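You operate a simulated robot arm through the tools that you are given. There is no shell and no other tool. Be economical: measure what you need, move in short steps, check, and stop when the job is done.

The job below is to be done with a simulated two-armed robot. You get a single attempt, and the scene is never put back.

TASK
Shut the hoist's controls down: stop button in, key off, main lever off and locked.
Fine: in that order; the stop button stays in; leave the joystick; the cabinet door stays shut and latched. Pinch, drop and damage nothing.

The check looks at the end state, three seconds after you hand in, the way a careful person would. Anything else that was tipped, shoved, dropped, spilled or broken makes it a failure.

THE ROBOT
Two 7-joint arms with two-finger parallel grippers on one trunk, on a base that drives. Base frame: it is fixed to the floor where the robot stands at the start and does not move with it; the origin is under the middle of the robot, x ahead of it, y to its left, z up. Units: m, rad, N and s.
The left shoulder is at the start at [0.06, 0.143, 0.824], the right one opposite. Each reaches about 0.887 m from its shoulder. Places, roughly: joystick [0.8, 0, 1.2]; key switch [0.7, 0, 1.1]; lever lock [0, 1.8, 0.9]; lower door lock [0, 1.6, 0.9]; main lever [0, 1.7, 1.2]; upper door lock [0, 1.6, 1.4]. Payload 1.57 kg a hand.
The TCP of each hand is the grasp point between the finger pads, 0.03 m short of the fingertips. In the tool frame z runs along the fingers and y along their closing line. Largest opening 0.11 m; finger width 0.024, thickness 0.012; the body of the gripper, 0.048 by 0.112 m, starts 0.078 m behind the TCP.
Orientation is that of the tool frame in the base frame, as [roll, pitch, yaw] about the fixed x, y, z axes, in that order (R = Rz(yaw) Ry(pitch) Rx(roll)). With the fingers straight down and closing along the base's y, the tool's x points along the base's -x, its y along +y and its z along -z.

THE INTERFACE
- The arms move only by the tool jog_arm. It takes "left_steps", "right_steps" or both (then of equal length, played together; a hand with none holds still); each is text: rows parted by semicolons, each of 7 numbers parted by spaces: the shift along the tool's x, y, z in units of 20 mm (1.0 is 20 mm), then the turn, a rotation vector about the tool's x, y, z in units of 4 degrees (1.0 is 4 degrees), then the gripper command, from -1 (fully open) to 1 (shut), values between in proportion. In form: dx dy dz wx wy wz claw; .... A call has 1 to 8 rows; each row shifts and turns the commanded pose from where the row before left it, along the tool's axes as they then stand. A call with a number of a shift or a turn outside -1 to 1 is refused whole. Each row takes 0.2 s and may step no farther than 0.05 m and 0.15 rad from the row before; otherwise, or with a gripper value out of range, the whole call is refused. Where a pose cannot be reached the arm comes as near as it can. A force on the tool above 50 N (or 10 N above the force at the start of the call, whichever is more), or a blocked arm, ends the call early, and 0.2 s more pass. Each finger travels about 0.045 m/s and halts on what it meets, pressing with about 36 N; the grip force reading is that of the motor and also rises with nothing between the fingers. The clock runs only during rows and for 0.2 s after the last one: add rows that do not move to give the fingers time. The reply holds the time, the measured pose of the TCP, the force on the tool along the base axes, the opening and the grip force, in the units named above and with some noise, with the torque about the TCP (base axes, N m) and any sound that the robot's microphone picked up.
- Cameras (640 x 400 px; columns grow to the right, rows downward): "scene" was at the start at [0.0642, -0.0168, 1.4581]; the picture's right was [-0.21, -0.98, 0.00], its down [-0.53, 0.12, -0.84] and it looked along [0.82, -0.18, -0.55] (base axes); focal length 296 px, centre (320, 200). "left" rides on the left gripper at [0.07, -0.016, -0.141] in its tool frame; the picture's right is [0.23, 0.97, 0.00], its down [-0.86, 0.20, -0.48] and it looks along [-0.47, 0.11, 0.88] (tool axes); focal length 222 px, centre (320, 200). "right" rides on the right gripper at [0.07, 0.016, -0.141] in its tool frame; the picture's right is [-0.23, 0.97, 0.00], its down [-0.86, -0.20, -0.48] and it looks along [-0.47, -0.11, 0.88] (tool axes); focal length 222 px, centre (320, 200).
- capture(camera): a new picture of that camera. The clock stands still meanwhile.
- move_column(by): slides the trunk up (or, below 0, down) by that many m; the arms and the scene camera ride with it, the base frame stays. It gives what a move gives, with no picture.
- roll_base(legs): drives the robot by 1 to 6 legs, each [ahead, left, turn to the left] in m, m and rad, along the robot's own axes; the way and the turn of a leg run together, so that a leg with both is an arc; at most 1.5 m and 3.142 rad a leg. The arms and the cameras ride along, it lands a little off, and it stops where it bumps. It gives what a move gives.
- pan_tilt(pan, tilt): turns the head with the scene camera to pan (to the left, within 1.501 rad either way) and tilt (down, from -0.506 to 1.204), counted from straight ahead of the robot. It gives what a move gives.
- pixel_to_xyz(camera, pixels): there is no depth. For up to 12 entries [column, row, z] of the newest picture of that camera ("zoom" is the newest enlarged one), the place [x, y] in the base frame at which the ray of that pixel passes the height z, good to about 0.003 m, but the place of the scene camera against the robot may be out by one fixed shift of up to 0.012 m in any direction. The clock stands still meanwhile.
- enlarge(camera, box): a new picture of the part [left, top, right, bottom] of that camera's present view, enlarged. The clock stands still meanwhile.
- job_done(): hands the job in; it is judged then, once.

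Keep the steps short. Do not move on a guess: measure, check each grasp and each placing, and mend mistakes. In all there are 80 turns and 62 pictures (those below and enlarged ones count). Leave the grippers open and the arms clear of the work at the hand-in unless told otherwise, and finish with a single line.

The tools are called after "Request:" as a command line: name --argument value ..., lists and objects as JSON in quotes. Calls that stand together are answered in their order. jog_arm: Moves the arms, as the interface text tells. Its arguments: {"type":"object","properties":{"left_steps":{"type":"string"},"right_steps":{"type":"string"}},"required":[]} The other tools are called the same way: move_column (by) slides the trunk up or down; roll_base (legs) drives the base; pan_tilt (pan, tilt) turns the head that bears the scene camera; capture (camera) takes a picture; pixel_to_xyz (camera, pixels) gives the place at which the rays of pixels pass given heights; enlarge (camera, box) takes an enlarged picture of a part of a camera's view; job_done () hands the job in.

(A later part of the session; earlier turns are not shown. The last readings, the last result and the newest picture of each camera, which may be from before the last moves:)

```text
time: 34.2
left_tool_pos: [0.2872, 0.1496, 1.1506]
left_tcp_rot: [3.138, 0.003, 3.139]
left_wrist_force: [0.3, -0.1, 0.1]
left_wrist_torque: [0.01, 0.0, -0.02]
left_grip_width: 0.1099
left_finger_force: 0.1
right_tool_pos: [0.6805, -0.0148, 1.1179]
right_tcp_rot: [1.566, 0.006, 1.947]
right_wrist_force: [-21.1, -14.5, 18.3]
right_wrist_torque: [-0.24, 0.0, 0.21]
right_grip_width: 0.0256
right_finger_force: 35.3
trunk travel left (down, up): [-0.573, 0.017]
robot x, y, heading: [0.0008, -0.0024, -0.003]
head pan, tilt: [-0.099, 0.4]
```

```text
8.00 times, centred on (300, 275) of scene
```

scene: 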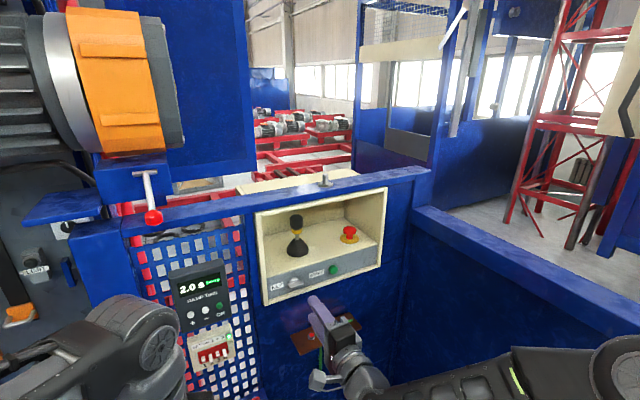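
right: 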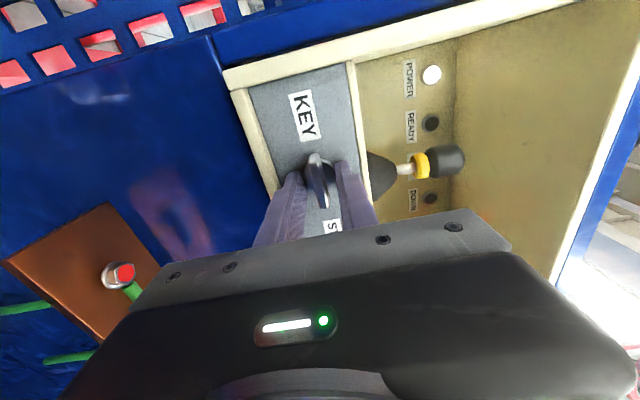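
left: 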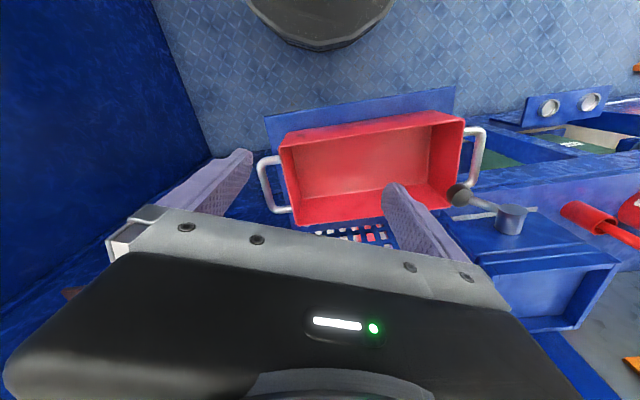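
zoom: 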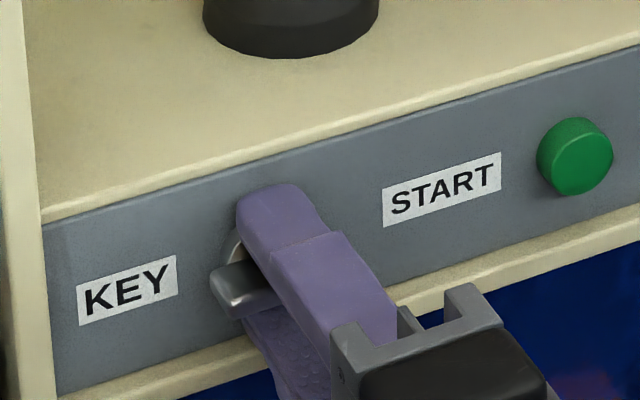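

It closes on 25.6 mm: that's the round collar, not the thin bar. Open a little, back off 8 mm, close again.

Request:
jog_arm --right_steps "0 0 0 0 0 0 0.4;0 0 -0.2 0 0 0 0.4;0 0 -0.2 0 0 0 0.4;0 0 0 0 0 0 1;0 0 0 0 0 0 1;0 0 0 0 0 0 1;0 0 0 0 0 0 1"

Request:
enlarge --camera "scene" --box '[260, 250, 340, 300]'

```text
time: 35.8
left_tool_pos: [0.2897, 0.1516, 1.1481]
left_tcp_rot: [3.141, 0.0, 3.139]
left_wrist_force: [-0.8, 0.3, -0.6]
left_wrist_torque: [-0.03, 0.02, -0.01]
left_grip_width: 0.1096
left_finger_force: 0.1
right_tool_pos: [0.6764, -0.0168, 1.1185]
right_tcp_rot: [1.564, 0.003, 1.949]
right_wrist_force: [11.1, 4.0, 27.8]
right_wrist_torque: [0.31, -0.67, 0.83]
right_grip_width: 0.0249
right_finger_force: 36.4
trunk travel left (down, up): [-0.573, 0.017]
robot x, y, heading: [0.0008, 0.0044, -0.001]
head pan, tilt: [-0.099, 0.4]
```

```text
8.00 times, centred on (300, 275) of scene
```

zoom: 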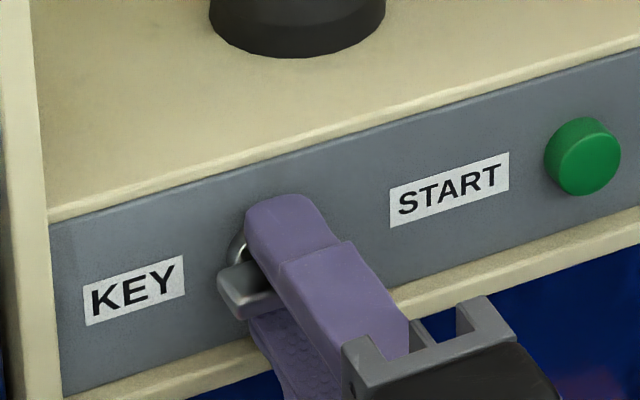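

Still on the 25 mm hub, and the upper finger carries load (hand a bit too high). Open, back another 10 mm, lower 3 mm, look, then close.

Request:
jog_arm --right_steps "0 0 0 0 0 0 0.4;0 0 0 0 0 0 0.4;0 -0.15 -0.25 0 0 0 0.4;0 0 -0.25 0 0 0 0.4;0 0 0 0 0 0 0.4"

Request:
enlarge --camera "scene" --box '[260, 250, 340, 300]'

Request:
enlarge --camera "right" --box '[240, 120, 400, 220]'

```text
time: 37.0
left_tool_pos: [0.2903, 0.15, 1.1481]
left_tcp_rot: [-3.14, -0.001, 3.138]
left_wrist_force: [0.9, -0.2, -0.4]
left_wrist_torque: [0.0, 0.01, 0.02]
left_grip_width: 0.1098
left_finger_force: 0.0
right_tool_pos: [0.6679, -0.0209, 1.1095]
right_tcp_rot: [1.574, 0.003, 1.947]
right_wrist_force: [0.5, -0.1, 0.2]
right_wrist_torque: [0.02, -0.01, 0.01]
right_grip_width: 0.033
right_finger_force: 0.0
trunk travel left (down, up): [-0.573, 0.017]
robot x, y, heading: [0.0002, 0.0015, -0.002]
head pan, tilt: [-0.099, 0.4]
```

```text
8.00 times, centred on (300, 275) of scene
```

zoom: 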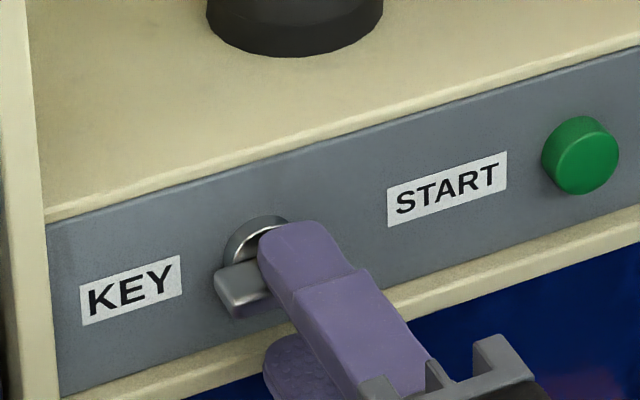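

```text
4.00 times, centred on (320, 170) of right
```

zoom: 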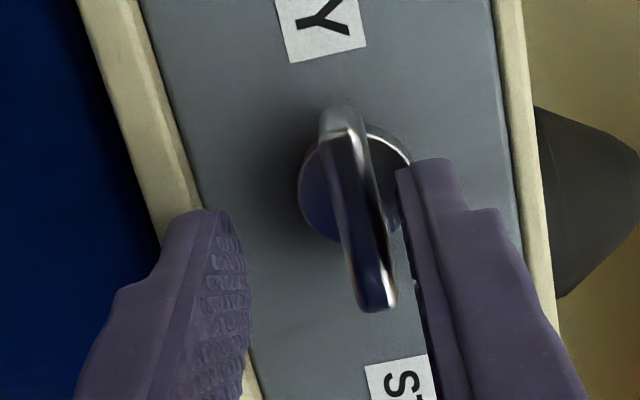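

Hand is now ~7 mm too low relative to the bar. Raise 7 mm and close.

Request:
jog_arm --right_steps "0 0.36 0 0 0 0 0.4;0 0 0 0 0 0 0.7;0 0 0 0 0 0 1;0 0 0 0 0 0 1;0 0 0 0 0 0 1"

Request:
enlarge --camera "right" --box '[240, 120, 400, 220]'

```text
time: 38.2
left_tool_pos: [0.291, 0.1496, 1.1488]
left_tcp_rot: [3.141, -0.001, 3.139]
left_wrist_force: [-0.5, 0.0, 0.1]
left_wrist_torque: [-0.04, -0.01, 0.01]
left_grip_width: 0.1101
left_finger_force: 0.0
right_tool_pos: [0.6669, -0.0203, 1.1185]
right_tcp_rot: [1.573, 0.005, 1.946]
right_wrist_force: [0.4, 0.3, 0.6]
right_wrist_torque: [0.04, -0.05, -0.03]
right_grip_width: 0.0089
right_finger_force: 27.5
trunk travel left (down, up): [-0.573, 0.017]
robot x, y, heading: [-0.0034, -0.0026, 0.001]
head pan, tilt: [-0.099, 0.4]
```

```text
4.00 times, centred on (320, 170) of right
```

zoom: 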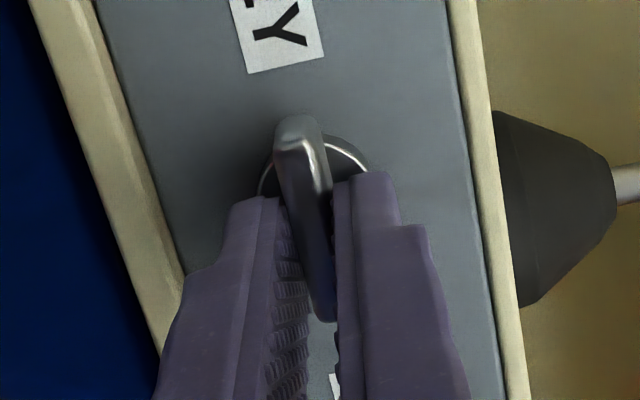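

Gripped the bar: 9 mm wide. The hub centre is ~4 mm to tool +x, so I re-centre (open a little, shift, close), then try turning counter‑clockwise gently by 12°.

Request:
jog_arm --right_steps "0 0 0 0 0 0 0.65;0.2 0 0 0 0 0 0.65;0 0 0 0 0 0 1;0 0 0 0 0 0 1;0 0 0 0 0 0 1;0 0 0 0 0 -1 1;0 0 0 0 0 -1 1;0 0 0 0 0 -1 1"

Request:
enlarge --camera "right" --box '[240, 120, 400, 220]'

```text
time: 40.0
left_tool_pos: [0.2902, 0.15, 1.1477]
left_tcp_rot: [-3.142, -0.001, 3.139]
left_wrist_force: [0.7, 0.3, -0.3]
left_wrist_torque: [-0.01, 0.0, 0.02]
left_grip_width: 0.1101
left_finger_force: 0.1
right_tool_pos: [0.6659, -0.0176, 1.1179]
right_tcp_rot: [1.571, 0.213, 1.947]
right_wrist_force: [2.1, 2.4, 0.5]
right_wrist_torque: [0.13, -0.2, -0.63]
right_grip_width: 0.0089
right_finger_force: 27.4
trunk travel left (down, up): [-0.573, 0.017]
robot x, y, heading: [-0.0009, 0.0011, -0.001]
head pan, tilt: [-0.099, 0.4]
```

```text
4.00 times, centred on (320, 170) of right
```

zoom: 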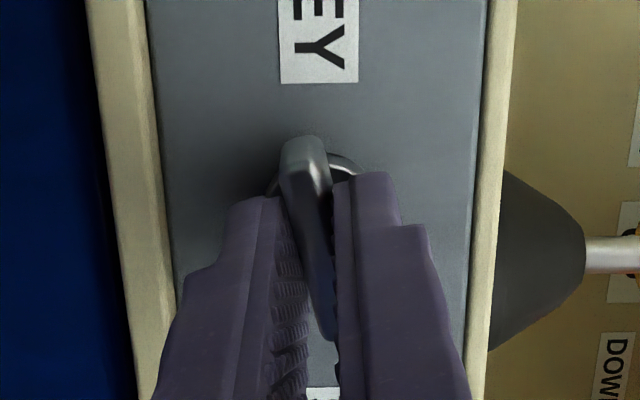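

The key follows with little torque. Continue 8 rows (to 44°) and check.

Request:
jog_arm --right_steps "0 0 0 0 0 -1 1;0 0 0 0 0 -1 1;0 0 0 0 0 -1 1;0 0 0 0 0 -1 1;0 0 0 0 0 -1 1;0 0 0 0 0 -1 1;0 0 0 0 0 -1 1;0 0 0 0 0 -1 1"

Request:
capture --camera "right"

```text
time: 41.8
left_tool_pos: [0.2922, 0.1504, 1.1477]
left_tcp_rot: [3.14, -0.002, 3.139]
left_wrist_force: [-0.4, -0.2, -0.2]
left_wrist_torque: [0.01, 0.02, 0.0]
left_grip_width: 0.1099
left_finger_force: 0.1
right_tool_pos: [0.6667, -0.0175, 1.1164]
right_tcp_rot: [1.578, 0.771, 1.953]
right_wrist_force: [-2.5, 0.4, -10.8]
right_wrist_torque: [0.2, -0.43, -0.42]
right_grip_width: 0.0088
right_finger_force: 27.5
trunk travel left (down, up): [-0.573, 0.017]
robot x, y, heading: [-0.0032, 0.0013, 0.0]
head pan, tilt: [-0.099, 0.4]
```

```text
25 pictures are left
```

right: 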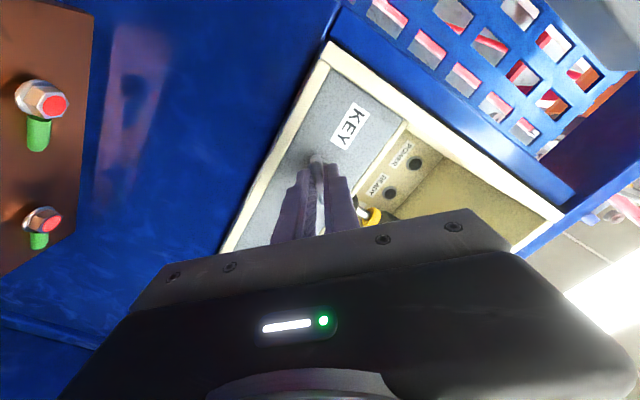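

POWER lamp is dark now: right direction. Continue towards 90° total.

Request:
jog_arm --right_steps "0 0 0 0 0 -1 1;0 0 0 0 0 -1 1;0 0 0 0 0 -1 1;0 0 0 0 0 -1 1;0 0 0 0 0 -1 1;0 0 0 0 0 -1 1;0 0 0 0 0 -1 1;0 0 0 0 0 -1 1"

Request:
jog_arm --right_steps "0 0 0 0 0 -1 1;0 0 0 0 0 -1 1;0 0 0 0 0 -1 1;0 0 0 0 0 -0.6 1;0 0 0 0 0 0 1"

```text
time: 43.6
left_tool_pos: [0.2925, 0.1507, 1.1468]
left_tcp_rot: [3.141, 0.0, 3.138]
left_wrist_force: [-0.4, -0.4, 0.5]
left_wrist_torque: [0.04, 0.03, 0.02]
left_grip_width: 0.11
left_finger_force: 0.0
right_tool_pos: [0.6668, -0.0182, 1.1168]
right_tcp_rot: [1.589, 1.328, 1.964]
right_wrist_force: [-0.7, -3.1, -15.1]
right_wrist_torque: [0.02, -0.08, 0.01]
right_grip_width: 0.0089
right_finger_force: 27.3
trunk travel left (down, up): [-0.573, 0.017]
robot x, y, heading: [0.0013, -0.0009, -0.004]
head pan, tilt: [-0.099, 0.4]
```

```text
time: 44.8
left_tool_pos: [0.2913, 0.1495, 1.1482]
left_tcp_rot: [3.139, 0.0, 3.139]
left_wrist_force: [0.1, 0.6, -0.2]
left_wrist_torque: [0.0, 0.03, 0.01]
left_grip_width: 0.1099
left_finger_force: 0.1
right_tool_pos: [0.6659, -0.0183, 1.1165]
right_tcp_rot: [-2.034, 1.559, -1.655]
right_wrist_force: [-5.1, -6.3, -17.9]
right_wrist_torque: [0.37, 0.26, 0.2]
right_grip_width: 0.0088
right_finger_force: 27.8
trunk travel left (down, up): [-0.573, 0.017]
robot x, y, heading: [-0.003, -0.0008, -0.003]
head pan, tilt: [-0.099, 0.4]
```

90° turned; torque has risen to ~0.44 N m (end stop). Open and back straight off, then look.

Request:
jog_arm --right_steps "0 0 0 0 0 0 0.3;0 0 0 0 0 0 0.3;0 0 -1 0 0 0 0.3;0 0 -1 0 0 0 0.3;0 0 -1 0 0 0 0.3;0 0 -1 0 0 0 0.3;0 0 -1 0 0 0 0.3;0 0 -1 0 0 0 0.3"

Request:
enlarge --camera "scene" --box '[245, 200, 395, 310]'

```text
time: 46.6
left_tool_pos: [0.29, 0.1491, 1.1481]
left_tcp_rot: [3.141, 0.0, 3.141]
left_wrist_force: [0.0, -0.2, -0.6]
left_wrist_torque: [-0.03, 0.02, 0.01]
left_grip_width: 0.11
left_finger_force: 0.0
right_tool_pos: [0.5539, -0.0618, 1.1183]
right_tcp_rot: [-1.687, 1.561, -1.308]
right_wrist_force: [-0.1, 0.8, -0.5]
right_wrist_torque: [0.0, -0.01, 0.01]
right_grip_width: 0.0387
right_finger_force: 0.0
trunk travel left (down, up): [-0.573, 0.017]
robot x, y, heading: [0.001, 0.0001, -0.001]
head pan, tilt: [-0.099, 0.4]
```

```text
3.64 times, centred on (320, 255) of scene
```

zoom: 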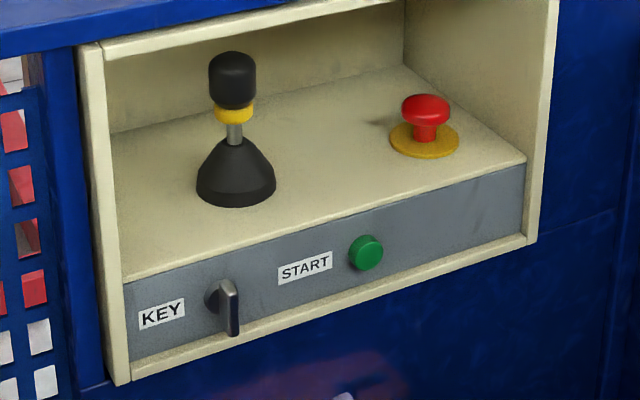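

Key is upright (off), stop button in, joystick untouched. The whole wall incl. cabinet lies in one plane yawed ~22°. I retract the right hand, turn the robot 0.385 rad left in place to face the wall square, then look along my way left.

Request:
jog_arm --right_steps "0 0 -1 0 0 0 -1;0 0 -1 0 0 0 -1;0 0 -1 0 0 0 -1;0 0 -1 0 0 0 -1;0 0 -1 0 0 0 -1;0 0 -1 0 0 0 -1;0 0 -1 0 0 0 -1;0 0 -1 0 0 0 -1"

Request:
roll_base --legs '[[0, 0, 0.385]]'

Request:
pan_tilt --pan 1.5 --tilt 0.6

Request:
capture --camera "scene"

```text
time: 48.4
left_tool_pos: [0.2905, 0.15, 1.1483]
left_tcp_rot: [3.139, -0.001, 3.141]
left_wrist_force: [0.1, 0.4, -0.2]
left_wrist_torque: [-0.02, 0.02, 0.0]
left_grip_width: 0.1095
left_finger_force: 0.0
right_tool_pos: [0.5398, -0.0878, 1.1157]
right_tcp_rot: [-1.761, 1.562, -1.383]
right_wrist_force: [-0.5, -0.4, -0.2]
right_wrist_torque: [0.02, 0.02, -0.02]
right_grip_width: 0.1102
right_finger_force: 0.0
right hand out of reach, approached as far as the arm can: row 2, 3, 4, 5, 6, 7, 8
trunk travel left (down, up): [-0.573, 0.017]
robot x, y, heading: [-0.0022, 0.0015, 0.001]
head pan, tilt: [-0.099, 0.4]
```

```text
time: 49.9
left_tool_pos: [0.2118, 0.2499, 1.1472]
left_tcp_rot: [3.141, 0.0, -2.754]
left_wrist_force: [0.4, -0.9, -0.6]
left_wrist_torque: [0.01, 0.0, 0.01]
left_grip_width: 0.1102
left_finger_force: 0.1
right_tool_pos: [0.532, 0.1249, 1.1165]
right_tcp_rot: [-1.734, 1.562, -0.97]
right_wrist_force: [0.1, -0.7, -0.4]
right_wrist_torque: [0.0, 0.0, 0.0]
right_grip_width: 0.1102
right_finger_force: 0.2
trunk travel left (down, up): [-0.573, 0.017]
robot x, y, heading: [-0.0003, 0.0003, 0.382]
head pan, tilt: [-0.099, 0.4]
```

```text
time: 51.6
left_tool_pos: [0.2125, 0.2486, 1.1477]
left_tcp_rot: [3.141, 0.001, -2.755]
left_wrist_force: [0.1, -0.2, 0.3]
left_wrist_torque: [0.01, 0.01, 0.0]
left_grip_width: 0.1101
left_finger_force: 0.0
right_tool_pos: [0.532, 0.1233, 1.116]
right_tcp_rot: [-1.735, 1.559, -0.972]
right_wrist_force: [-0.3, 1.2, -0.1]
right_wrist_torque: [0.01, 0.0, 0.03]
right_grip_width: 0.1099
right_finger_force: 0.1
trunk travel left (down, up): [-0.573, 0.017]
robot x, y, heading: [-0.0012, 0.0004, 0.386]
head pan, tilt: [1.499, 0.6]
```

```text
23 pictures are left
```

scene: 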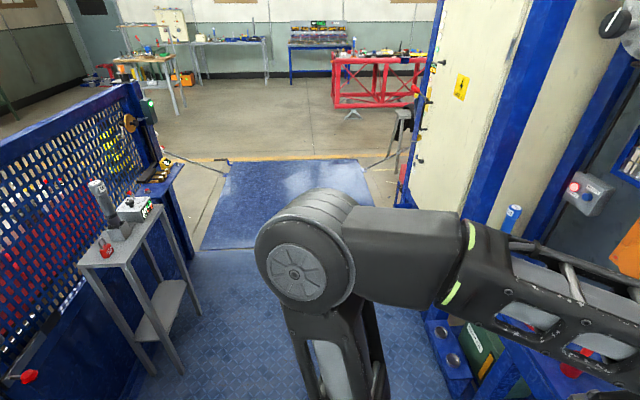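

Behind me are a fence and a small tool stand at about n≈−0.55 (my distance axis from the wall), so I stay on my line and will not back up. The right hand still sticks out toward the wall; I fold it fingers‑down and pull it back before strafing.

Request:
jog_arm --right_steps "0 0 0 0 1 0 -1;0 0 0 0 1 0 -1;0 0 0 0 1 0 -1;0 0 0 0 1 0 -1;0 0 0 0 1 0 -1;0 0 0 0 1 0 -1;0 0 0 0 1 0 -1;0 0 0 0 1 0 -1"

Request:
jog_arm --right_steps "0.7 0 -0.5 0 1 0 -1;0.7 0 -0.5 0 1 0 -1;0.7 0 -0.5 0 1 0 -1;0.7 0 -0.5 0 1 0 -1;0.7 0 -0.5 0 1 0 -1;0.7 0 -0.5 0 1 0 -1;0.7 0 -0.5 0 1 0 -1;0.7 0 -0.5 0 1 0 -1"

Request:
jog_arm --right_steps "0.9 0 0 0 1 0 -1;0.9 0 0 0 1 0 -1;0.9 0 0 0 1 0 -1;0.9 0 0 0 1 0 -1;0.9 0 0 0 1 0 -1;0.9 0 0 0 1 0 -1"

Request:
roll_base --legs '[[0, 0.6, 0]]'

Request:
capture --camera "scene"

```text
time: 53.4
left_tool_pos: [0.2119, 0.2494, 1.148]
left_tcp_rot: [3.141, 0.001, -2.753]
left_wrist_force: [0.8, 0.0, -1.5]
left_wrist_torque: [0.0, 0.0, 0.02]
left_grip_width: 0.1103
left_finger_force: 0.0
right_tool_pos: [0.5324, 0.1211, 1.1156]
right_tcp_rot: [-3.111, 1.037, -2.356]
right_wrist_force: [-0.4, -1.2, -0.4]
right_wrist_torque: [0.02, 0.0, 0.0]
right_grip_width: 0.11
right_finger_force: 0.1
trunk travel left (down, up): [-0.573, 0.017]
robot x, y, heading: [-0.0036, 0.0008, 0.387]
head pan, tilt: [1.499, 0.6]
```

```text
time: 55.2
left_tool_pos: [0.2119, 0.2483, 1.1477]
left_tcp_rot: [-3.141, 0.0, -2.755]
left_wrist_force: [-0.7, -0.5, 0.2]
left_wrist_torque: [-0.02, -0.04, 0.04]
left_grip_width: 0.11
left_finger_force: 0.0
right_tool_pos: [0.4489, 0.0361, 1.0927]
right_tcp_rot: [-3.116, 0.505, -2.384]
right_wrist_force: [-0.3, 0.1, -0.7]
right_wrist_torque: [-0.01, -0.01, -0.02]
right_grip_width: 0.11
right_finger_force: 0.1
right hand out of reach, approached as far as the arm can: row 1, 2
trunk travel left (down, up): [-0.573, 0.017]
robot x, y, heading: [0.0016, 0.0, 0.391]
head pan, tilt: [1.499, 0.6]
```

```text
time: 56.6
left_tool_pos: [0.2112, 0.2488, 1.1484]
left_tcp_rot: [3.141, -0.001, -2.756]
left_wrist_force: [-0.4, 0.3, -0.1]
left_wrist_torque: [0.0, -0.01, 0.01]
left_grip_width: 0.11
left_finger_force: 0.0
right_tool_pos: [0.3767, -0.0327, 1.0599]
right_tcp_rot: [-3.118, 0.085, -2.393]
right_wrist_force: [1.2, 0.1, -0.5]
right_wrist_torque: [-0.02, 0.03, 0.01]
right_grip_width: 0.1097
right_finger_force: 0.1
trunk travel left (down, up): [-0.573, 0.017]
robot x, y, heading: [-0.0019, 0.0006, 0.389]
head pan, tilt: [1.499, 0.6]
```

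```text
time: 60.0
left_tool_pos: [-0.0177, 0.807, 1.1473]
left_tcp_rot: [3.141, 0.001, -2.751]
left_wrist_force: [0.2, 0.5, 0.2]
left_wrist_torque: [-0.02, 0.0, -0.02]
left_grip_width: 0.11
left_finger_force: 0.0
right_tool_pos: [0.1495, 0.5271, 1.0598]
right_tcp_rot: [-3.118, 0.089, -2.389]
right_wrist_force: [1.0, 0.1, 0.0]
right_wrist_torque: [0.0, 0.03, 0.02]
right_grip_width: 0.1097
right_finger_force: 0.1
trunk travel left (down, up): [-0.573, 0.017]
robot x, y, heading: [-0.2257, 0.5549, 0.388]
head pan, tilt: [1.499, 0.6]
```

```text
22 pictures are left
```

scene: 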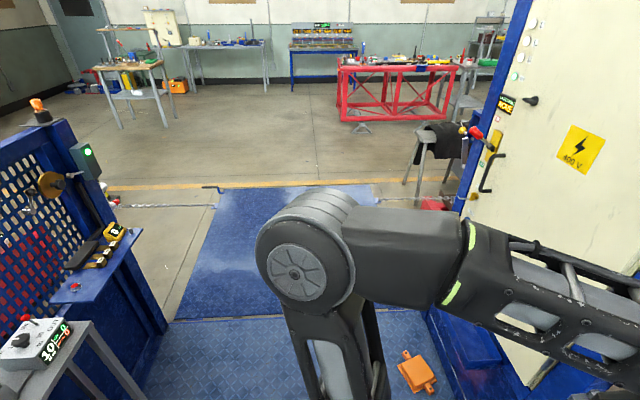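

Way is clear; the orange piece on the floor lies near the cabinet foot (~0.08,1.45), which I stay clear of. Strafe another 0.65 m and look at the cabinet.

Request:
roll_base --legs '[[0, 0.65, 0]]'

Request:
pan_tilt --pan 0.4 --tilt 0.5

Request:
capture --camera "scene"

```text
time: 63.6
left_tool_pos: [-0.255, 1.3969, 1.1486]
left_tcp_rot: [-3.141, -0.001, -2.757]
left_wrist_force: [-0.7, 0.5, -0.1]
left_wrist_torque: [0.01, -0.01, -0.03]
left_grip_width: 0.1101
left_finger_force: 0.0
right_tool_pos: [-0.0911, 1.1158, 1.06]
right_tcp_rot: [-3.117, 0.085, -2.395]
right_wrist_force: [0.3, -0.2, 0.9]
right_wrist_torque: [0.01, 0.01, 0.01]
right_grip_width: 0.1102
right_finger_force: 0.1
trunk travel left (down, up): [-0.573, 0.017]
robot x, y, heading: [-0.4665, 1.1452, 0.381]
head pan, tilt: [1.499, 0.6]
```

```text
time: 64.9
left_tool_pos: [-0.2551, 1.397, 1.1482]
left_tcp_rot: [3.141, 0.0, -2.758]
left_wrist_force: [0.2, -0.7, -0.6]
left_wrist_torque: [0.04, 0.0, 0.01]
left_grip_width: 0.1099
left_finger_force: 0.0
right_tool_pos: [-0.0909, 1.1145, 1.0597]
right_tcp_rot: [-3.118, 0.088, -2.395]
right_wrist_force: [0.1, 0.0, 0.7]
right_wrist_torque: [-0.02, 0.02, 0.03]
right_grip_width: 0.1101
right_finger_force: 0.1
trunk travel left (down, up): [-0.573, 0.017]
robot x, y, heading: [-0.4701, 1.1483, 0.381]
head pan, tilt: [0.4, 0.499]
```

```text
21 pictures are left
```

scene: 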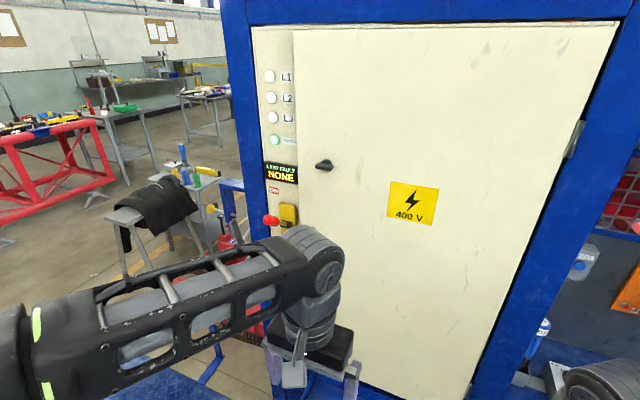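

The left forearm hides the lever. Lower the left hand 0.16 m and look closer.

Request:
jog_arm --left_steps "0 -0.3 1 0 0 0 -1;0 -0.3 1 0 0 0 -1;0 -0.3 1 0 0 0 -1;0 -0.3 1 0 0 0 -1;0 -0.3 1 0 0 0 -1;0 -0.3 1 0 0 0 -1;0 -0.3 1 0 0 0 -1;0 -0.3 1 0 0 0 -1"

Request:
jog_arm --left_steps "0 0 1 0 0 0 -1;0 0 1 0 0 0 -1;0 0 1 0 0 0 -1;0 0 1 0 0 0 -1;0 0 1 0 0 0 -1;0 0 1 0 0 0 -1;0 0 1 0 0 0 -1;0 0 1 0 0 0 -1"

Request:
enlarge --camera "scene" --box '[180, 120, 420, 400]'

```text
time: 66.7
left_tool_pos: [-0.2369, 1.3518, 0.9876]
left_tcp_rot: [-3.14, -0.001, -2.758]
left_wrist_force: [-0.8, 0.2, 0.4]
left_wrist_torque: [-0.03, 0.02, 0.01]
left_grip_width: 0.1101
left_finger_force: 0.1
right_tool_pos: [-0.0895, 1.1155, 1.059]
right_tcp_rot: [-3.117, 0.086, -2.396]
right_wrist_force: [-0.1, -0.8, 0.0]
right_wrist_torque: [0.02, 0.02, -0.01]
right_grip_width: 0.11
right_finger_force: 0.1
trunk travel left (down, up): [-0.573, 0.017]
robot x, y, heading: [-0.4669, 1.1474, 0.389]
head pan, tilt: [0.4, 0.499]
```

```text
time: 68.5
left_tool_pos: [-0.2352, 1.3517, 0.8279]
left_tcp_rot: [-3.14, -0.001, -2.759]
left_wrist_force: [-0.2, 0.3, 0.0]
left_wrist_torque: [-0.01, 0.0, -0.04]
left_grip_width: 0.1099
left_finger_force: 0.0
left hand out of reach, approached as far as the arm can: row 5
right_tool_pos: [-0.0897, 1.1151, 1.0595]
right_tcp_rot: [-3.118, 0.086, -2.396]
right_wrist_force: [0.0, -0.2, 0.2]
right_wrist_torque: [-0.02, 0.01, -0.01]
right_grip_width: 0.1101
right_finger_force: 0.0
trunk travel left (down, up): [-0.573, 0.017]
robot x, y, heading: [-0.4699, 1.1441, 0.381]
head pan, tilt: [0.4, 0.499]
```

```text
1.43 times, centred on (300, 260) of scene
```

zoom: 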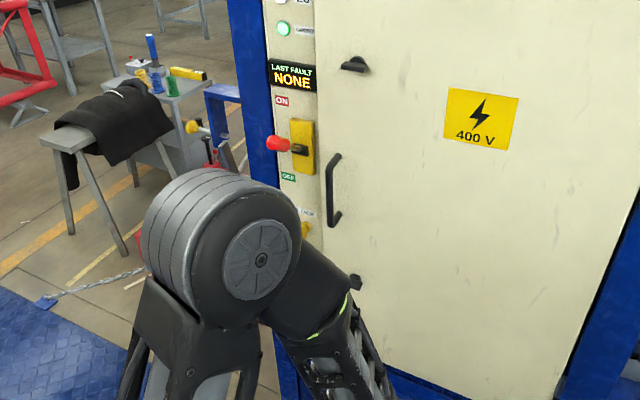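

Now visible: red-knobbed lever between ON (top) and OFF (bottom), and a yellow lock below. Zoom in.

Request:
enlarge --camera "scene" --box '[265, 170, 335, 220]'

Request:
capture --camera "left"

```text
8.00 times, centred on (300, 195) of scene
```

zoom: 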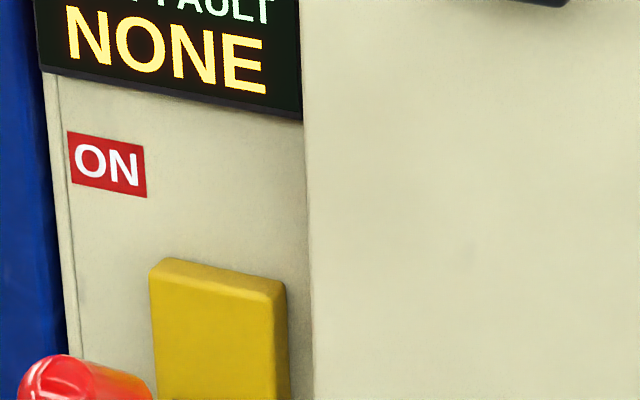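

```text
18 pictures are left
```

left: 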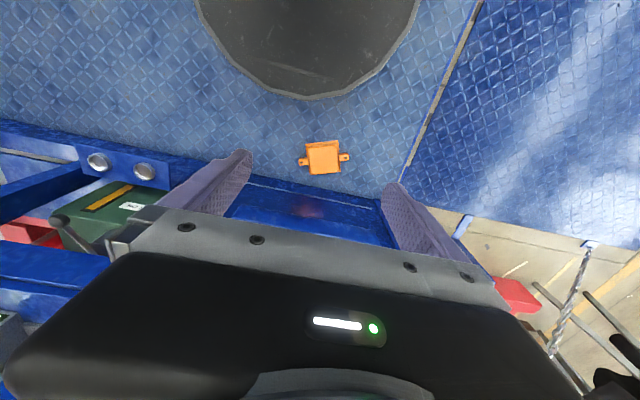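

I get rays for the knob (scene 271,220), the yellow plate (288,224) and the lock (289,280).

Request:
pixel_to_xyz --camera "scene" --pixels '[[271, 220, 1.2], [271, 220, 1.25], [271, 220, 1.3], [288, 224, 1.15], [288, 224, 1.2], [288, 224, 1.25], [289, 280, 0.95], [289, 280, 1.0], [289, 280, 1.05], [324, 165, 1.3], [324, 165, 1.35], [324, 165, 1.4]]'

```text
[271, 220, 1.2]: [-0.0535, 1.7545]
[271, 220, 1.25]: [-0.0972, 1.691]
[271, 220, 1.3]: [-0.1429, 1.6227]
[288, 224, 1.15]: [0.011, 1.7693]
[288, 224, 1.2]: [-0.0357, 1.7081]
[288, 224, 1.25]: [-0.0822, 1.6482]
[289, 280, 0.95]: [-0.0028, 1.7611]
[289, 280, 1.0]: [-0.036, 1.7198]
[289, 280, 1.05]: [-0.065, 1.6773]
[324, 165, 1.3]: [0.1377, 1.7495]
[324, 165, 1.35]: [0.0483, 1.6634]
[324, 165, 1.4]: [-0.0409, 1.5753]
```

Estimated knob ≈(n 0.58, u 1.62, z 1.23) i.e. base (−0.08,1.72,1.23), pivot plate z≈1.17, lock z≈0.95. Raise the left hand, shift it left, and pitch it to 45° down-forward with a moderate opening.

Request:
jog_arm --left_steps "0 0.85 -1 0 0 0 0;0 0.85 -1 0 0 0 0;0 0.85 -1 0 0 0 0;0 0.85 -1 0 0 0 0;0 0.85 -1 0 0 0 0;0 0.85 -1 0 0 0 0;0 0.85 -1 0 0 0 0;0 0.85 -1 0 0 0 0"

Request:
jog_arm --left_steps "0 0.85 -1 0 0 0 -0.1;0 0.85 -1 0 0 0 -0.1;0 0.85 -1 0 0 0 -0.1;0 0.85 -1 0 0 0 -0.1;0 0.85 -1 0 0 0 -0.1;0 0.85 -1 0 0 0 -0.1;0 0.85 -1 0 0 0 -0.1;0 0.85 -1 0 0 0 -0.1"

Request:
jog_arm --left_steps "-1 0 -0.3 0 -1 0 -0.1;-1 0 -0.3 0 -1 0 -0.1;-1 0 -0.3 0 -1 0 -0.1;-1 0 -0.3 0 -1 0 -0.1;-1 0 -0.3 0 -1 0 -0.1;-1 0 -0.3 0 -1 0 -0.1;-1 0 -0.3 0 -1 0 -0.1;-1 0 -0.3 0 -1 0 -0.1"

Request:
jog_arm --left_steps "-0.8 0 -0.3 0 -1 0 -0.1;-0.8 0 -0.3 0 -1 0 -0.1;-0.8 0 -0.3 0 -1 0 -0.1;0 0 0 0 0 0 -0.1"

Request:
capture --camera "left"

Request:
capture --camera "scene"

```text
time: 70.3
left_tool_pos: [-0.2729, 1.4798, 0.9899]
left_tcp_rot: [-3.14, 0.0, -2.76]
left_wrist_force: [0.4, -0.3, -0.5]
left_wrist_torque: [0.02, -0.04, 0.01]
left_grip_width: 0.0548
left_finger_force: 0.1
left hand out of reach, approached as far as the arm can: row 1, 2, 3
right_tool_pos: [-0.0917, 1.1148, 1.0588]
right_tcp_rot: [-3.117, 0.088, -2.397]
right_wrist_force: [-0.1, 0.1, -0.3]
right_wrist_torque: [0.0, -0.02, -0.01]
right_grip_width: 0.1099
right_finger_force: 0.1
trunk travel left (down, up): [-0.573, 0.017]
robot x, y, heading: [-0.4713, 1.1462, 0.379]
head pan, tilt: [0.4, 0.499]
```

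```text
time: 72.1
left_tool_pos: [-0.3204, 1.6073, 1.1482]
left_tcp_rot: [3.141, 0.0, -2.759]
left_wrist_force: [0.2, 0.5, 0.2]
left_wrist_torque: [-0.02, 0.03, 0.0]
left_grip_width: 0.0607
left_finger_force: 0.0
right_tool_pos: [-0.0911, 1.1151, 1.058]
right_tcp_rot: [-3.12, 0.088, -2.395]
right_wrist_force: [0.2, 0.5, 0.2]
right_wrist_torque: [0.01, 0.04, -0.02]
right_grip_width: 0.1101
right_finger_force: 0.2
trunk travel left (down, up): [-0.573, 0.017]
robot x, y, heading: [-0.4723, 1.1523, 0.382]
head pan, tilt: [0.4, 0.499]
```

```text
time: 73.9
left_tool_pos: [-0.1876, 1.6588, 1.2329]
left_tcp_rot: [3.14, 0.56, -2.759]
left_wrist_force: [-0.3, -0.7, 0.3]
left_wrist_torque: [0.05, 0.01, 0.02]
left_grip_width: 0.0605
left_finger_force: 0.0
right_tool_pos: [-0.091, 1.1154, 1.059]
right_tcp_rot: [-3.117, 0.088, -2.397]
right_wrist_force: [-0.2, 0.9, -0.1]
right_wrist_torque: [-0.02, 0.03, 0.02]
right_grip_width: 0.1101
right_finger_force: 0.1
trunk travel left (down, up): [-0.573, 0.017]
robot x, y, heading: [-0.4708, 1.1466, 0.382]
head pan, tilt: [0.4, 0.499]
```

```text
time: 74.9
left_tool_pos: [-0.1629, 1.6714, 1.2742]
left_tcp_rot: [3.142, 0.768, -2.759]
left_wrist_force: [1.0, -0.3, -0.3]
left_wrist_torque: [-0.01, 0.01, -0.03]
left_grip_width: 0.0604
left_finger_force: 0.0
right_tool_pos: [-0.092, 1.1158, 1.0597]
right_tcp_rot: [-3.117, 0.086, -2.397]
right_wrist_force: [0.4, 0.9, -0.1]
right_wrist_torque: [0.03, 0.01, -0.01]
right_grip_width: 0.1099
right_finger_force: 0.0
trunk travel left (down, up): [-0.573, 0.017]
robot x, y, heading: [-0.4707, 1.145, 0.383]
head pan, tilt: [0.4, 0.499]
```

```text
17 pictures are left
```

left: 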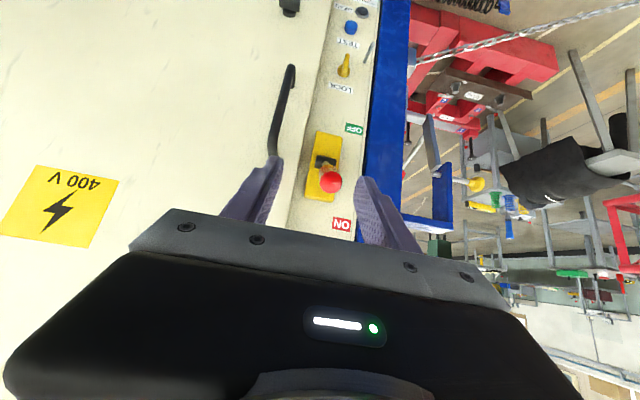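

```text
16 pictures are left
```

scene: 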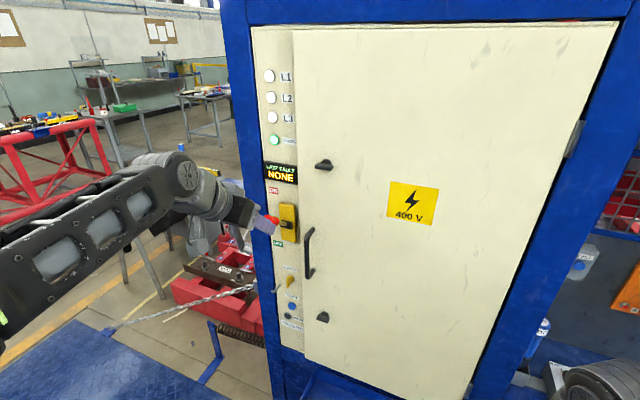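

Two cameras agree: knob at n 0.583, u 1.635, z 1.217. I align sideways and approach along the fingers, stopping 2 cm short of full depth, and look.

Request:
jog_arm --left_steps "-1 0.575 0 0 0 0 -0.1;-1 0.575 0 0 0 0 -0.1;0 0 0.983 0 0 0 -0.1;0 0 0.983 0 0 0 -0.1;0 0 0.983 0 0 0 -0.1;0 0 0.983 0 0 0 -0.1;0 0 0.983 0 0 0 -0.1;0 0 0 0 0 0 -0.1"

Request:
capture --camera "left"

```text
time: 76.7
left_tool_pos: [-0.0838, 1.7283, 1.2305]
left_tcp_rot: [3.141, 0.768, -2.758]
left_wrist_force: [0.6, -0.6, 0.5]
left_wrist_torque: [0.01, 0.02, 0.03]
left_grip_width: 0.0607
left_finger_force: 0.0
right_tool_pos: [-0.0907, 1.1153, 1.0585]
right_tcp_rot: [-3.116, 0.087, -2.397]
right_wrist_force: [0.3, -1.0, 0.2]
right_wrist_torque: [0.02, 0.01, 0.01]
right_grip_width: 0.1101
right_finger_force: 0.1
trunk travel left (down, up): [-0.573, 0.017]
robot x, y, heading: [-0.4651, 1.1533, 0.382]
head pan, tilt: [0.4, 0.499]
```

```text
15 pictures are left
```

left: 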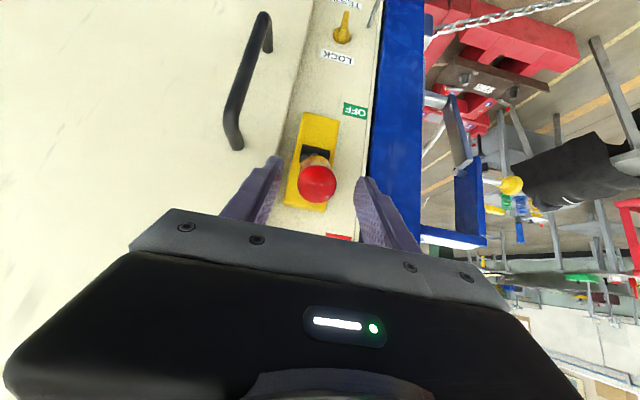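

Knob is centred between the fingers (318,185). Advance 14 mm and close.

Request:
jog_arm --left_steps "0 0 0.35 0 0 0 -0.1;0 0 0.35 0 0 0 -0.1;0 0 0 0 0 0 0.5;0 0 0 0 0 0 1;0 0 0 0 0 0 1;0 0 0 0 0 0 1;0 0 0 0 0 0 1"

```text
time: 78.3
left_tool_pos: [-0.072, 1.7287, 1.2212]
left_tcp_rot: [-3.14, 0.766, -2.761]
left_wrist_force: [2.9, -16.1, -1.8]
left_wrist_torque: [-0.45, 0.16, -0.25]
left_grip_width: 0.0266
left_finger_force: 36.9
right_tool_pos: [-0.0912, 1.1144, 1.0591]
right_tcp_rot: [-3.119, 0.087, -2.398]
right_wrist_force: [-0.4, 0.2, 0.2]
right_wrist_torque: [0.03, 0.01, -0.01]
right_grip_width: 0.11
right_finger_force: 0.0
trunk travel left (down, up): [-0.573, 0.017]
robot x, y, heading: [-0.4724, 1.1495, 0.38]
head pan, tilt: [0.4, 0.499]
```

Holding the knob (26.6 mm). Now move it down along its arc in small steps, watching the force.

Request:
jog_arm --left_steps "0.49 -0.08 0.2 0 0 0 1;0.49 -0.08 0.2 0 0 0 1;0.49 0 0.26 0 0 0 1"

```text
time: 79.1
left_tool_pos: [-0.0839, 1.7222, 1.1926]
left_tcp_rot: [3.138, 0.77, -2.759]
left_wrist_force: [3.0, -3.3, 16.3]
left_wrist_torque: [0.3, -1.03, -0.25]
left_grip_width: 0.0263
left_finger_force: 38.0
right_tool_pos: [-0.093, 1.1146, 1.06]
right_tcp_rot: [-3.118, 0.088, -2.395]
right_wrist_force: [-0.1, 0.1, 0.0]
right_wrist_torque: [-0.01, 0.01, 0.0]
right_grip_width: 0.1102
right_finger_force: 0.0
trunk travel left (down, up): [-0.573, 0.017]
robot x, y, heading: [-0.4728, 1.1464, 0.382]
head pan, tilt: [0.4, 0.499]
```

Moving, ~16 N resistance (detent). Continue over the middle and further down.

Request:
jog_arm --left_steps "0.42 0 0.3 0 0 0 1;0.36 0 0.36 0 0 0 1;0.32 0 0.42 0 0 0 1;0.28 0 0.47 0 0 0 1"

```text
time: 80.1
left_tool_pos: [-0.0845, 1.7232, 1.1499]
left_tcp_rot: [3.142, 0.764, -2.756]
left_wrist_force: [-14.3, -6.9, 7.8]
left_wrist_torque: [0.34, -0.81, 0.0]
left_grip_width: 0.0268
left_finger_force: 37.7
right_tool_pos: [-0.0925, 1.1139, 1.0594]
right_tcp_rot: [-3.117, 0.09, -2.396]
right_wrist_force: [-1.1, 0.8, 0.1]
right_wrist_torque: [0.03, -0.01, 0.03]
right_grip_width: 0.1098
right_finger_force: 0.1
trunk travel left (down, up): [-0.573, 0.017]
robot x, y, heading: [-0.4683, 1.148, 0.385]
head pan, tilt: [0.4, 0.499]
```

Lever near −12°, pushing me outward a bit; continue down with less inward motion.

Request:
jog_arm --left_steps "0.35 0 0.4 0 0 0 1;0.33 0 0.42 0 0 0 1;0.28 0 0.47 0 0 0 1;0.22 0 0.5 0 0 0 1"

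Request:
enlarge --camera "scene" --box '[230, 170, 340, 330]'

```text
time: 81.1
left_tool_pos: [-0.0739, 1.7278, 1.1107]
left_tcp_rot: [3.14, 0.77, -2.758]
left_wrist_force: [3.3, 7.0, 11.4]
left_wrist_torque: [0.28, -0.87, 0.07]
left_grip_width: 0.0264
left_finger_force: 37.2
right_tool_pos: [-0.0916, 1.1163, 1.0596]
right_tcp_rot: [-3.118, 0.09, -2.396]
right_wrist_force: [0.7, -0.3, -0.4]
right_wrist_torque: [0.01, 0.03, 0.01]
right_grip_width: 0.11
right_finger_force: 0.1
trunk travel left (down, up): [-0.573, 0.017]
robot x, y, heading: [-0.47, 1.1472, 0.381]
head pan, tilt: [0.4, 0.499]
```

```text
2.50 times, centred on (285, 250) of scene
```

zoom: 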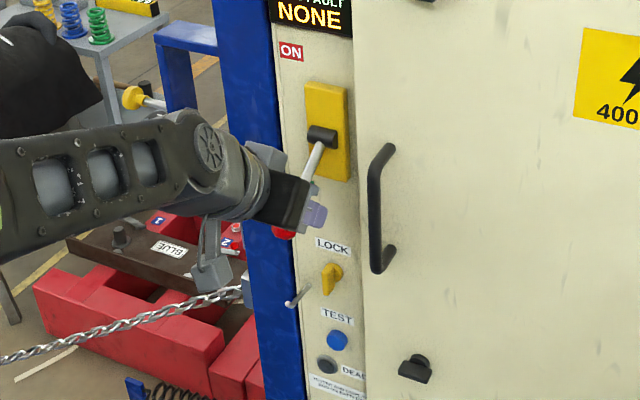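

Lever is well down. Push a bit further along the arc to find the end stop.

Request:
jog_arm --left_steps "0.15 0 0.5 0 0 0 1;0.06 0 0.5 0 0 0 1;0.06 0 0.4 0 0 0 1;0 0 0 0 0 0 1"

```text
time: 82.1
left_tool_pos: [-0.0629, 1.7324, 1.0844]
left_tcp_rot: [-3.141, 0.771, -2.755]
left_wrist_force: [-17.9, -2.5, 21.8]
left_wrist_torque: [-0.04, -0.16, 0.04]
left_grip_width: 0.0265
left_finger_force: 37.4
right_tool_pos: [-0.0932, 1.1146, 1.0602]
right_tcp_rot: [-3.117, 0.09, -2.397]
right_wrist_force: [0.6, 1.2, -1.0]
right_wrist_torque: [-0.02, 0.02, 0.0]
right_grip_width: 0.1104
right_finger_force: 0.1
trunk travel left (down, up): [-0.573, 0.017]
robot x, y, heading: [-0.4704, 1.1491, 0.385]
head pan, tilt: [0.4, 0.499]
```

Still travelling; resistance now ~28 N. Two more small rows.

Request:
jog_arm --left_steps "0 0 0.25 0 0 0 1;0 0 0.25 0 0 0 1;0 0 0 0 0 0 1"

```text
time: 82.9
left_tool_pos: [-0.0567, 1.7347, 1.0785]
left_tcp_rot: [3.14, 0.77, -2.758]
left_wrist_force: [-20.0, -3.5, 16.6]
left_wrist_torque: [-0.01, -0.22, 0.01]
left_grip_width: 0.0261
left_finger_force: 36.7
right_tool_pos: [-0.094, 1.1139, 1.06]
right_tcp_rot: [-3.117, 0.089, -2.395]
right_wrist_force: [0.4, 0.1, 0.0]
right_wrist_torque: [0.01, -0.03, 0.0]
right_grip_width: 0.11
right_finger_force: 0.0
trunk travel left (down, up): [-0.573, 0.017]
robot x, y, heading: [-0.4697, 1.1523, 0.385]
head pan, tilt: [0.4, 0.499]
```

Open, back off along the fingers, and look.

Request:
jog_arm --left_steps "0 0 0 0 0 0 -0.1;0 0 0 0 0 0 -0.1;0 0 0 0 0 0 -0.1;0 0 -1 0 0 0 -0.1;0 0 -1 0 0 0 -0.1;0 0 -1 0 0 0 -0.1;0 0 -1 0 0 0 -0.1;0 0 -1 0 0 0 -0.1"

Request:
capture --camera "left"

Request:
enlarge --camera "scene" --box '[230, 170, 340, 330]'

```text
time: 84.7
left_tool_pos: [-0.1178, 1.7103, 1.148]
left_tcp_rot: [-3.14, 0.769, -2.759]
left_wrist_force: [-0.5, 0.6, -0.3]
left_wrist_torque: [0.0, -0.02, 0.0]
left_grip_width: 0.0606
left_finger_force: 0.1
right_tool_pos: [-0.0916, 1.1153, 1.0593]
right_tcp_rot: [-3.117, 0.088, -2.396]
right_wrist_force: [1.2, -0.2, 0.2]
right_wrist_torque: [0.03, -0.02, 0.03]
right_grip_width: 0.1099
right_finger_force: 0.0
trunk travel left (down, up): [-0.573, 0.017]
robot x, y, heading: [-0.4697, 1.1487, 0.38]
head pan, tilt: [0.4, 0.499]
```

```text
13 pictures are left
```

left: 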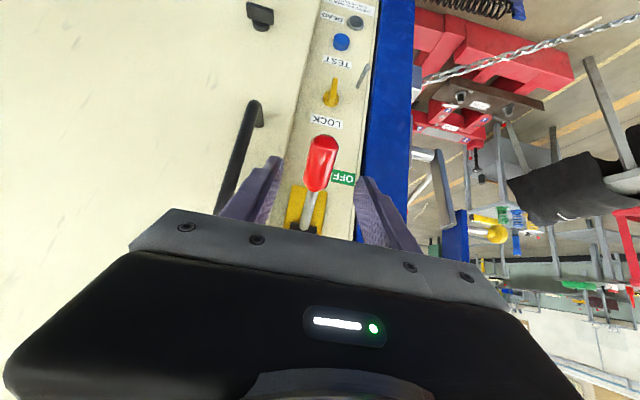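

```text
2.50 times, centred on (285, 250) of scene
```

zoom: 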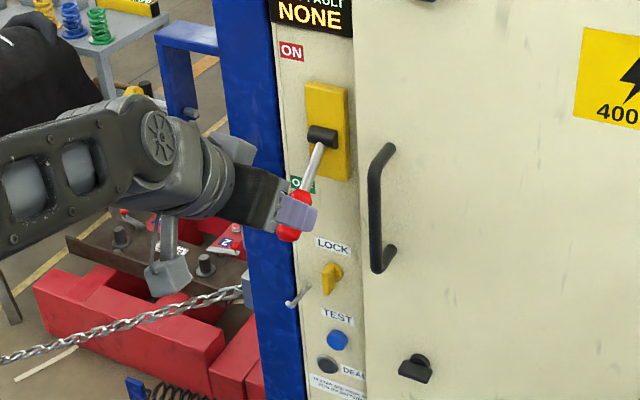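

Lever is near OFF, but I want to be sure it's at its end stop: with closed fingers I push the knob along its tangent (which is the finger direction) until firm.

Request:
jog_arm --left_steps "0 0 0 0 0 0 1;0 0 0 0 0 0 1;0 0 0.8 0 0 0 1;0 0 0.8 0 0 0 1;0 0 0.8 0 0 0 1;0 0 0.3 0 0 0 1;0 0 0.3 0 0 0 1;0 0 0.3 0 0 0 1"

Request:
jog_arm --left_steps "0 0 0.3 0 0 0 1;0 0 0.3 0 0 0 1;0 0 0.3 0 0 0 1;0 0 0.3 0 0 0 1;0 0 0 0 0 0 1"

```text
time: 85.8
left_tool_pos: [-0.1044, 1.7161, 1.1347]
left_tcp_rot: [3.136, 0.78, -2.755]
left_wrist_force: [-29.5, -20.1, 25.6]
left_wrist_torque: [-0.47, 0.58, -0.08]
left_grip_width: 0.0001
left_finger_force: 19.9
right_tool_pos: [-0.0975, 1.1122, 1.0608]
right_tcp_rot: [-3.116, 0.093, -2.394]
right_wrist_force: [0.2, -0.3, -0.9]
right_wrist_torque: [-0.01, -0.02, 0.01]
right_grip_width: 0.1102
right_finger_force: 0.0
trunk travel left (down, up): [-0.573, 0.017]
robot x, y, heading: [-0.4682, 1.1498, 0.386]
head pan, tilt: [0.4, 0.499]
stopped in row 5 (left hand): the force on the tool passed its limit (the readings are from after the stop); the commanded pose is now the measured one
```

```text
time: 86.1
left_tool_pos: [-0.1047, 1.7167, 1.1347]
left_tcp_rot: [3.141, 0.783, -2.755]
left_wrist_force: [-25.0, -17.9, 24.3]
left_wrist_torque: [-0.51, 0.45, -0.1]
left_grip_width: 0.0001
left_finger_force: 21.5
right_tool_pos: [-0.097, 1.1124, 1.0602]
right_tcp_rot: [-3.117, 0.093, -2.392]
right_wrist_force: [-0.9, -0.1, 0.3]
right_wrist_torque: [-0.02, -0.03, 0.0]
right_grip_width: 0.1099
right_finger_force: 0.1
trunk travel left (down, up): [-0.573, 0.017]
robot x, y, heading: [-0.4712, 1.1466, 0.388]
head pan, tilt: [0.4, 0.499]
stopped in row 1 (left hand): the force on the tool passed its limit (the readings are from after the stop); the commanded pose is now the measured one
```

Firm at ~45 N with no movement: lever is at its OFF stop. Now the lock, at n≈0.645, u≈1.635, z≈0.947. Retreat, lower the hand and level the fingers in front of it.

Request:
jog_arm --left_steps "0 0 -1 0 0 0 1;0.85 0 -0.3 0 -1 0 0.4;0.85 0 0 0 -1 0 0.4;0.85 0 0 0 -1 0 0.4;0.85 0 0 0 -1 0 0.4;0.85 0 0 0 -1 0 0.4;0.85 0 0 0 -1 0 0.4;0.85 0 0 0 -1 0 0.4"

Request:
jog_arm --left_steps "0.85 0 0 0 -1 0 0.4;0.85 0 0 0 -1 0 0.4;0.85 0 0 0 -1 0 0.4;0.85 0 0 0 -1 0 0.4;0.7 0 0 0 -0.5 0 0.4;0 0 0 0 0 0 0.4"

Request:
enlarge --camera "left" --box '[220, 60, 420, 240]'

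```text
time: 87.9
left_tool_pos: [-0.1764, 1.6888, 1.0508]
left_tcp_rot: [3.14, 1.264, -2.755]
left_wrist_force: [-0.3, -0.6, -0.8]
left_wrist_torque: [0.0, 0.02, -0.02]
left_grip_width: 0.0329
left_finger_force: 0.0
right_tool_pos: [-0.0927, 1.1173, 1.06]
right_tcp_rot: [-3.118, 0.086, -2.393]
right_wrist_force: [-0.4, 0.1, -0.1]
right_wrist_torque: [0.03, -0.01, -0.01]
right_grip_width: 0.11
right_finger_force: 0.1
trunk travel left (down, up): [-0.573, 0.017]
robot x, y, heading: [-0.4694, 1.1503, 0.387]
head pan, tilt: [0.4, 0.499]
```

```text
time: 89.3
left_tool_pos: [-0.1883, 1.685, 0.9692]
left_tcp_rot: [-0.02, 1.565, 0.37]
left_wrist_force: [0.3, 0.3, -1.1]
left_wrist_torque: [0.04, 0.0, 0.02]
left_grip_width: 0.0331
left_finger_force: 0.0
right_tool_pos: [-0.092, 1.1166, 1.0583]
right_tcp_rot: [-3.118, 0.087, -2.392]
right_wrist_force: [0.3, -1.0, -0.1]
right_wrist_torque: [0.0, -0.01, -0.04]
right_grip_width: 0.11
right_finger_force: 0.0
trunk travel left (down, up): [-0.573, 0.017]
robot x, y, heading: [-0.47, 1.144, 0.384]
head pan, tilt: [0.4, 0.499]
```

```text
2.22 times, centred on (320, 150) of left
```

zoom: 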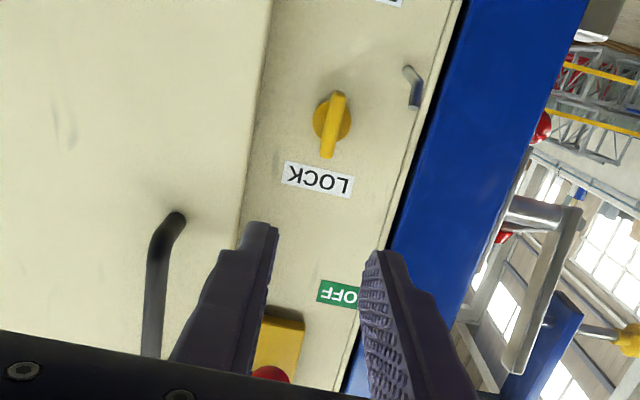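

Lock is a bar knob, upright (unlocked), same build as the key; it lies 33 mm below the tool axis (z≈0.937), laterally centred. Lower the hand 33 mm, advance 0.1 m, look.

Request:
jog_arm --left_steps "0.82 0 0 0 0 0 0.4;0.82 0 0 0 0 0 0.4;0 0 1 0 0 0 0.4;0 0 1 0 0 0 0.4;0 0 1 0 0 0 0.4;0 0 1 0 0 0 0.4;0 0 1 0 0 0 0.4;0 0 0 0 0 0 0.4"

Request:
enlarge --camera "left" --box '[240, 90, 400, 210]'

```text
time: 91.1
left_tool_pos: [-0.0962, 1.7238, 0.9379]
left_tcp_rot: [0.03, 1.565, 0.42]
left_wrist_force: [-0.6, -0.1, 0.1]
left_wrist_torque: [0.0, 0.01, -0.02]
left_grip_width: 0.0331
left_finger_force: 0.1
right_tool_pos: [-0.0927, 1.1161, 1.059]
right_tcp_rot: [-3.117, 0.089, -2.394]
right_wrist_force: [0.8, 0.1, -0.3]
right_wrist_torque: [0.0, -0.01, 0.02]
right_grip_width: 0.11
right_finger_force: 0.2
trunk travel left (down, up): [-0.573, 0.017]
robot x, y, heading: [-0.4674, 1.1502, 0.383]
head pan, tilt: [0.4, 0.499]
```

```text
3.33 times, centred on (320, 150) of left
```

zoom: 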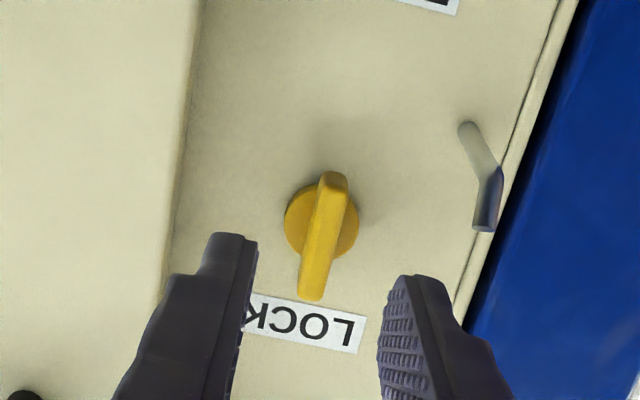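

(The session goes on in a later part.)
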